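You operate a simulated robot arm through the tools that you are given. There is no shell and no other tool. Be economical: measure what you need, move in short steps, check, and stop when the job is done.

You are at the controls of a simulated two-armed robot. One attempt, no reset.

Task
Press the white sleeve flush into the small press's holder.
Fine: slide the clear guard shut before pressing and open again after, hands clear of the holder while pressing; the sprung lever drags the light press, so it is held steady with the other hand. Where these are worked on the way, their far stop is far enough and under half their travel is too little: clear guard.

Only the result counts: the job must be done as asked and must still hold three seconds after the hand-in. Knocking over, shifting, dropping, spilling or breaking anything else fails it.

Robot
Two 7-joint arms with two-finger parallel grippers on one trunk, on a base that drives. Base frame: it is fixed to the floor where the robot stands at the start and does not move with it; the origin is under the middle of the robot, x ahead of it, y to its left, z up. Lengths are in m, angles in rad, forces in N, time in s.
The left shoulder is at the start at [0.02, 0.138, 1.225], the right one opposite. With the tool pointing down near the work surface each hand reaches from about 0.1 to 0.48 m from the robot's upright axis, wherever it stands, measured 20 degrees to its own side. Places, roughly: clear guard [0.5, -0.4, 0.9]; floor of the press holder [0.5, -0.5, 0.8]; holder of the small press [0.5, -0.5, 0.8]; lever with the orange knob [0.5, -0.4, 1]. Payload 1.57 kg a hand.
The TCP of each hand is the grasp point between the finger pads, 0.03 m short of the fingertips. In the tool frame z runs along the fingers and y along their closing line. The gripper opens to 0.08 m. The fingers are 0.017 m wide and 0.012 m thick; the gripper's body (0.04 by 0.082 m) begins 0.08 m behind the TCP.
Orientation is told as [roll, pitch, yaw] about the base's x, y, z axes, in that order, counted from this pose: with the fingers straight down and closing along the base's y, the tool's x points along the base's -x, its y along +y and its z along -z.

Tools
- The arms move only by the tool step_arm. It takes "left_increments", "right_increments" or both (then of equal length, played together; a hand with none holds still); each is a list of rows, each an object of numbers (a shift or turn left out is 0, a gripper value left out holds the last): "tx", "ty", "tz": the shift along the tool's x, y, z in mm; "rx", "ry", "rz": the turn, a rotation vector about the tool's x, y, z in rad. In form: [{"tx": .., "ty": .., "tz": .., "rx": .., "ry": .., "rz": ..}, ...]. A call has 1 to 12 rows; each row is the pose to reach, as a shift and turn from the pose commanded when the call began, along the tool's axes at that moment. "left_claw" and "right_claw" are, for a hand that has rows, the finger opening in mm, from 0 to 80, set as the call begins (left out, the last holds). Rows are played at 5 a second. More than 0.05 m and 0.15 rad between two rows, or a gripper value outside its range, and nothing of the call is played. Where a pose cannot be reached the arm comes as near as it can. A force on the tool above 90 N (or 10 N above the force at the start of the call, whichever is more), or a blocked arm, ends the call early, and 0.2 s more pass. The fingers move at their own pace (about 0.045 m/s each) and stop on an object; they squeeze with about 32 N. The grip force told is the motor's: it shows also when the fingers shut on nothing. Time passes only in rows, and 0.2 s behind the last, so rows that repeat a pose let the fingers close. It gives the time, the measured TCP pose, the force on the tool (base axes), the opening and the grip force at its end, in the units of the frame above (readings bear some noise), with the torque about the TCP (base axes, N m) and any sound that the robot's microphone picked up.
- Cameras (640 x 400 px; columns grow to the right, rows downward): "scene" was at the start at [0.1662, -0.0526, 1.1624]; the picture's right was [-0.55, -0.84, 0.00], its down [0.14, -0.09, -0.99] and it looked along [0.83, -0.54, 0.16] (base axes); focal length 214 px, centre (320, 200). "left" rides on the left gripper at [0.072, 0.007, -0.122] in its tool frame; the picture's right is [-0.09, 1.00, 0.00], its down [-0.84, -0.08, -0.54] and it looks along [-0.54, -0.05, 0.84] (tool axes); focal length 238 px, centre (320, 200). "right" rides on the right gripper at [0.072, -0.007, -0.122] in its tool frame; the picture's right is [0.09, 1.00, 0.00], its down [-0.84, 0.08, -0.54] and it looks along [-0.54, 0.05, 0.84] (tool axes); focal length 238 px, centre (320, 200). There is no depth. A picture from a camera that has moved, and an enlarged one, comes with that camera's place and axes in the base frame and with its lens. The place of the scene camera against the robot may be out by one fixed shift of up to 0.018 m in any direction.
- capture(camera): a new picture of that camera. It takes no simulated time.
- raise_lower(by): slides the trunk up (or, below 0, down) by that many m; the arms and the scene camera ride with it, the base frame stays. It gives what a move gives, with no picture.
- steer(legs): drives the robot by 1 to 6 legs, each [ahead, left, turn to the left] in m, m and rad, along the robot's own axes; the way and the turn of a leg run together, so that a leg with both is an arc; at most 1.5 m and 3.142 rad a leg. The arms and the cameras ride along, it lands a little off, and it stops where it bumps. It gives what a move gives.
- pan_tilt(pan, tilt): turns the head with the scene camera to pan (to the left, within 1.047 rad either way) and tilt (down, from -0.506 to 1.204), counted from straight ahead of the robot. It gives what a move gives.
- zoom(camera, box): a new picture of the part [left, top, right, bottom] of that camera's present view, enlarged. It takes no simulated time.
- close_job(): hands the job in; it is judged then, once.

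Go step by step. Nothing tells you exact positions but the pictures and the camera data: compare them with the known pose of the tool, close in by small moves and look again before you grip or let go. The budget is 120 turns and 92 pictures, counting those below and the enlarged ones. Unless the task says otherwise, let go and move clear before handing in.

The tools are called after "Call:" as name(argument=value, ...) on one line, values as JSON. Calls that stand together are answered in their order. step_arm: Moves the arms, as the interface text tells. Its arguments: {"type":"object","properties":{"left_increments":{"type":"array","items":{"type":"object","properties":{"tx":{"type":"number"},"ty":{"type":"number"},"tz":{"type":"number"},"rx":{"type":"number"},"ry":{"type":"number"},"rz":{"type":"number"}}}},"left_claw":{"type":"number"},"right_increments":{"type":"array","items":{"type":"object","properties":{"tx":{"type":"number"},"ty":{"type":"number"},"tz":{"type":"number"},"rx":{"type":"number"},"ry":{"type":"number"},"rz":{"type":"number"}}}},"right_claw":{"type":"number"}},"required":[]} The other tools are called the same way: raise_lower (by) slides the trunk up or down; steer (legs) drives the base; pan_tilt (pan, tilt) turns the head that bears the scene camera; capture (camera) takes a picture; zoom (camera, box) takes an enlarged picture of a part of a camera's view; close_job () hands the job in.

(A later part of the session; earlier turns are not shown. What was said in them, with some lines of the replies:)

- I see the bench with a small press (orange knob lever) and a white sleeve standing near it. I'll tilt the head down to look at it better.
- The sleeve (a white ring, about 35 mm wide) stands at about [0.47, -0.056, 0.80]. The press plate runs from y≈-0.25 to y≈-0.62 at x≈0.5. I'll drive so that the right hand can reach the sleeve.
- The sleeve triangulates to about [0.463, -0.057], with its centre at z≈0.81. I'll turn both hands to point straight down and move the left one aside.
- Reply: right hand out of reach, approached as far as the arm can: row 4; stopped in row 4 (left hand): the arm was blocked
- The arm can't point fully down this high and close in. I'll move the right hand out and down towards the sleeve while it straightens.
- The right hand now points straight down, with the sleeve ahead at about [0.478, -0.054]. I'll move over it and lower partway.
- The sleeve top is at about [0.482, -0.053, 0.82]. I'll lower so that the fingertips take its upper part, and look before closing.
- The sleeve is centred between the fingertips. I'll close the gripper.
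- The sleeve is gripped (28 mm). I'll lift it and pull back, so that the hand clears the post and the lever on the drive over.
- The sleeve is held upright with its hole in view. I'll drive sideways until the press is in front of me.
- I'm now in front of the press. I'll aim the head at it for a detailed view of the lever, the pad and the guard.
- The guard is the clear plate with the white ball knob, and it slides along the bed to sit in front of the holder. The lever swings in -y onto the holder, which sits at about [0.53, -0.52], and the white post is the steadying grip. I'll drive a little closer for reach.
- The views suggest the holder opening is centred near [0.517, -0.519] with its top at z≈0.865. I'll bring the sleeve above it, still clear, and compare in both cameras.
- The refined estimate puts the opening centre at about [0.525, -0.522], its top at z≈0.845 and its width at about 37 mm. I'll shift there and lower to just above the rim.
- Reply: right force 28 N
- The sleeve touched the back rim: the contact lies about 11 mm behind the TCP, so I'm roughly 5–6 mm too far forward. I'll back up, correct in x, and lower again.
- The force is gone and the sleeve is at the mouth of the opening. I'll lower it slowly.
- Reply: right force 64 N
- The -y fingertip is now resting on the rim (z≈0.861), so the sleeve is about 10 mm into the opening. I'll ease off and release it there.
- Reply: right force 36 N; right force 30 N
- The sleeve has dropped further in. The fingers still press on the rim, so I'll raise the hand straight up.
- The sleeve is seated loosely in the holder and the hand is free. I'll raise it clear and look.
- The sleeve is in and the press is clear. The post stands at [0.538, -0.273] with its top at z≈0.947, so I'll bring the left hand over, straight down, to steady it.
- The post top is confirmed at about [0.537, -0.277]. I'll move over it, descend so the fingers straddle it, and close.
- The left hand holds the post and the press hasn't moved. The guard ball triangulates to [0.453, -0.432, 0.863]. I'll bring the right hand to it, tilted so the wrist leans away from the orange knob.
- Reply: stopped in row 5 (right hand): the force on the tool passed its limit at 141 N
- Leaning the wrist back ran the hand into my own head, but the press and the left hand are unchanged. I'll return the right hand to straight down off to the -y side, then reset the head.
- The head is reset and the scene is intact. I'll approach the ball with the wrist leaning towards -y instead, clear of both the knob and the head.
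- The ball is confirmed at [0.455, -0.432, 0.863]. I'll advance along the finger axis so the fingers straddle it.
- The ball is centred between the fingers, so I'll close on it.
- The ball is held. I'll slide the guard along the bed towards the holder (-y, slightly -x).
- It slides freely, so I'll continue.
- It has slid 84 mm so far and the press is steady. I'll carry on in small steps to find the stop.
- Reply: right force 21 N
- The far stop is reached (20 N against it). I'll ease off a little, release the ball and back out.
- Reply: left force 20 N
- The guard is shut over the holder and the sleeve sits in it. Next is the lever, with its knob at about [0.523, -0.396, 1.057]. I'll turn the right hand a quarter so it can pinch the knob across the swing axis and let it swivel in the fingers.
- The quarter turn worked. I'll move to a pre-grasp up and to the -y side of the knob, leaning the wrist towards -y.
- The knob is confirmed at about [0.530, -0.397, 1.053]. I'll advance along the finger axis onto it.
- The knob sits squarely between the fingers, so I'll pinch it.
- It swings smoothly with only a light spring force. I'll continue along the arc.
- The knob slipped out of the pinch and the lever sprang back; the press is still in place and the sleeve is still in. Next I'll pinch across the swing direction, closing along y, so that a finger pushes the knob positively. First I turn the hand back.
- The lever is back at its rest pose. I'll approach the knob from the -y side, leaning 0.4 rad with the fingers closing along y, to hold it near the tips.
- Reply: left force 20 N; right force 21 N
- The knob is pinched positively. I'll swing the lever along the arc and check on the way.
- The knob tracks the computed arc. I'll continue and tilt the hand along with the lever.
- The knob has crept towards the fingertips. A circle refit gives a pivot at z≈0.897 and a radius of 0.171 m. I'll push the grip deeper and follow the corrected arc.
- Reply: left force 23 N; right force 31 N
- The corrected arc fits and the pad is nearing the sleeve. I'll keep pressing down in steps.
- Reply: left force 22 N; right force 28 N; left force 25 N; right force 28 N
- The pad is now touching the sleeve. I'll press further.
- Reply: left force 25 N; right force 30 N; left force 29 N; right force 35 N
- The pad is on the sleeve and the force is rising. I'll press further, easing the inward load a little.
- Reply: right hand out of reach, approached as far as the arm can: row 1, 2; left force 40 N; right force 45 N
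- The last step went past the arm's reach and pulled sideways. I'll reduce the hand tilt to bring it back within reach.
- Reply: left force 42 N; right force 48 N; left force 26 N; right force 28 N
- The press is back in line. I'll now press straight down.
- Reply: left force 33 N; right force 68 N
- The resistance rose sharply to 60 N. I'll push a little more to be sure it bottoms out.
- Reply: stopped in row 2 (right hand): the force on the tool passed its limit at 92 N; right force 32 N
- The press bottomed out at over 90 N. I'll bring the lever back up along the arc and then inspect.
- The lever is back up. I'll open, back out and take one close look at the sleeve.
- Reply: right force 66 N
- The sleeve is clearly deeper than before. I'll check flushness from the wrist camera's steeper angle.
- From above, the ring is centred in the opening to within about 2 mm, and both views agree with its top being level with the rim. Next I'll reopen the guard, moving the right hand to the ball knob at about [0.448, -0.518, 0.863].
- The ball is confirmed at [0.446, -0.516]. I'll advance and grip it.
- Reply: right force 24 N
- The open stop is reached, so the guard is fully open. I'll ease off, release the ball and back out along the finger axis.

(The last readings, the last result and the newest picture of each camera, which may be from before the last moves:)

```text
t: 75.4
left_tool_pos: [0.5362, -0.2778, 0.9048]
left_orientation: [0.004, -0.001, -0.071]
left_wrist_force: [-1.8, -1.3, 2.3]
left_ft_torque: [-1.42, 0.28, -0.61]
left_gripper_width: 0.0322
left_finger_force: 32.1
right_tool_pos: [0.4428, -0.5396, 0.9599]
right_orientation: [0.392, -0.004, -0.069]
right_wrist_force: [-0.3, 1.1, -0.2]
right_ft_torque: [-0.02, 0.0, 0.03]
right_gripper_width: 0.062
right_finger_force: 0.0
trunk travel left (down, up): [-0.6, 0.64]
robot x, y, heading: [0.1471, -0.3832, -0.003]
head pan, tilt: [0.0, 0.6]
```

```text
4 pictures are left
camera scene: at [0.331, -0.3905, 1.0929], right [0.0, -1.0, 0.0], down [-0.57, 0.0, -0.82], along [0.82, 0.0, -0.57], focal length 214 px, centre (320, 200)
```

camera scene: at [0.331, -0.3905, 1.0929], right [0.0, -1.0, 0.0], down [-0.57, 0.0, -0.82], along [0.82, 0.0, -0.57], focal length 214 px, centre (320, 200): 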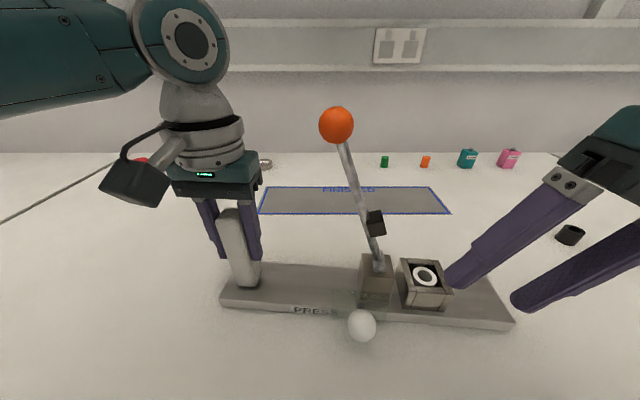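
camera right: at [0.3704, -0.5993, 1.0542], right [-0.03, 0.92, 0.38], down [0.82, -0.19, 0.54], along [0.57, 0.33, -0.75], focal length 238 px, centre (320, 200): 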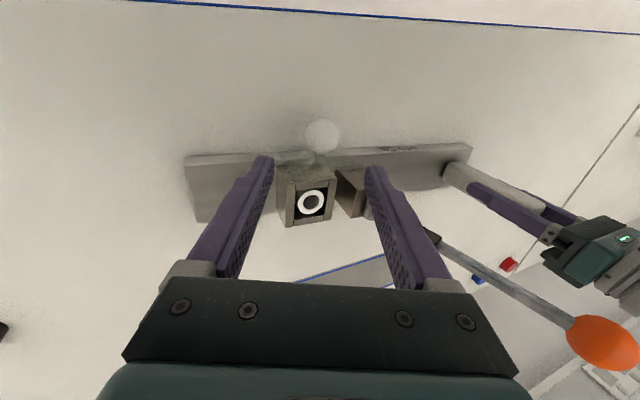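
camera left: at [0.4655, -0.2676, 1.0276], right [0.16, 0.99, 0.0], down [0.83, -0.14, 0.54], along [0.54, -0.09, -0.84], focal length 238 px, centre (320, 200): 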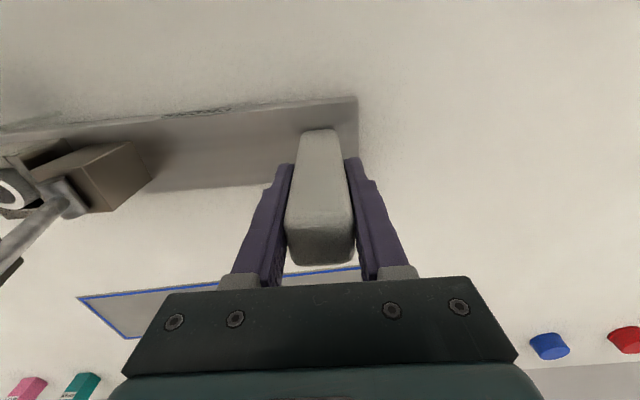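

The guard is open, the lever is up and the sleeve is in. I'll release the post with the left hand, lift straight up and move the right hand back.

Call:
step_arm(left_increments=[{"tz": 0}, {"tz": 0}, {"tz": 0}, {"tz": 0}], left_claw=78)

Call:
step_arm(left_increments=[{"tz": -30}, {"tz": -60}, {"tz": -95}, {"tx": 30, "tz": -115}, {"tx": 60, "tz": -120}], right_increments=[{"tx": 10, "tz": -10}, {"tx": 20, "tz": -20}, {"tx": 30, "tz": -30}, {"tx": 40, "tz": -40}, {"tx": 50, "tz": -50}])

Call:
zoom(camera="scene", box=[210, 90, 530, 350])

Call:
zoom(camera="scene", box=[380, 240, 480, 320])

```text
t: 76.4
left_tool_pos: [0.5377, -0.2754, 0.9055]
left_orientation: [0.007, -0.001, -0.069]
left_wrist_force: [-0.2, 0.9, -0.4]
left_ft_torque: [0.0, -0.03, 0.03]
left_gripper_width: 0.0779
left_finger_force: 0.0
right_tool_pos: [0.4429, -0.5398, 0.9596]
right_orientation: [0.395, -0.003, -0.07]
right_wrist_force: [0.6, -0.9, 1.2]
right_ft_torque: [0.0, -0.01, -0.02]
right_gripper_width: 0.062
right_finger_force: 0.0
trunk travel left (down, up): [-0.6, 0.64]
robot x, y, heading: [0.1473, -0.3821, -0.006]
head pan, tilt: [0.0, 0.6]
```

```text
t: 77.6
left_tool_pos: [0.477, -0.2741, 1.0239]
left_orientation: [0.006, -0.001, -0.069]
left_wrist_force: [-0.3, 0.1, -0.4]
left_ft_torque: [-0.02, -0.02, 0.04]
left_gripper_width: 0.078
left_finger_force: 0.3
right_tool_pos: [0.3926, -0.5531, 1.0068]
right_orientation: [0.393, -0.004, -0.072]
right_wrist_force: [0.4, 0.1, -0.3]
right_ft_torque: [0.03, 0.03, 0.04]
right_gripper_width: 0.0619
right_finger_force: 0.1
trunk travel left (down, up): [-0.6, 0.64]
robot x, y, heading: [0.1503, -0.3804, -0.004]
head pan, tilt: [0.0, 0.6]
```

```text
1.54 times, centred on (370, 220) of scene
camera zoom: at [0.3311, -0.3902, 1.0929], right [0.0, -1.0, 0.0], down [-0.57, 0.0, -0.82], along [0.82, 0.0, -0.57], focal length 330 px, centre (243, 169)
```

zoom: 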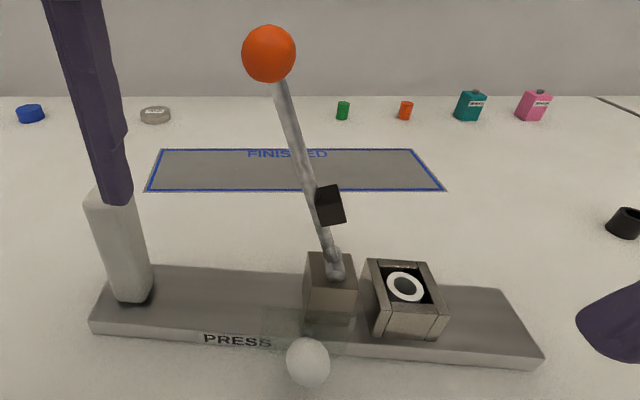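

```text
5.00 times, centred on (430, 280) of scene
camera zoom: at [0.3311, -0.3902, 1.0929], right [0.0, -1.0, 0.0], down [-0.57, 0.0, -0.82], along [0.82, 0.0, -0.57], focal length 1072 px, centre (-230, -200)
```

zoom: 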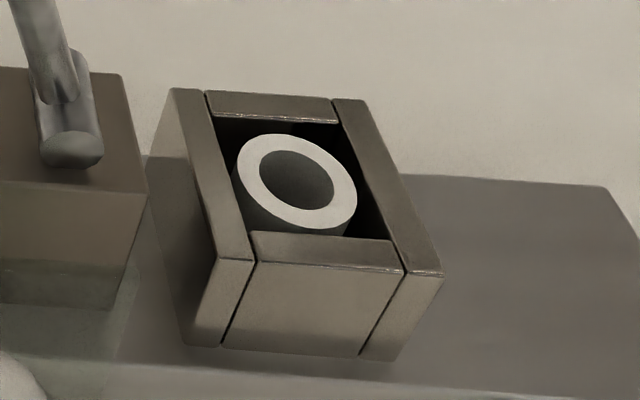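

The sleeve is seated level with the rim, the guard is open, the lever is at rest and both hands are clear, so I'm handing in.

Call:
close_job()

```text
The job is handed in.
```

I pressed the white sleeve into the small press's holder until the lever bottomed out at just over 90 N. In the pictures its top is level with the rim to within about 1 mm.

- **Guard:** it was slid to its far stop before pressing and back to its open stop after. Both hands stayed clear of the holder during the press.
- **First lever pull:** the knob slipped out of the grip and the lever sprang back before reaching the sleeve. The second pull did the pressing.
- **Press movement:** it moved about 5 mm when I let go of the sleeve, before the left hand was holding it. During the press, one step past the arm's reach pulled it a few millimetres sideways, and I moved it most of the way back.
- **Bump:** the right hand knocked the robot's own head once while reaching for the guard. The press did not move.

I saw nothing else on the bench moved or knocked over.
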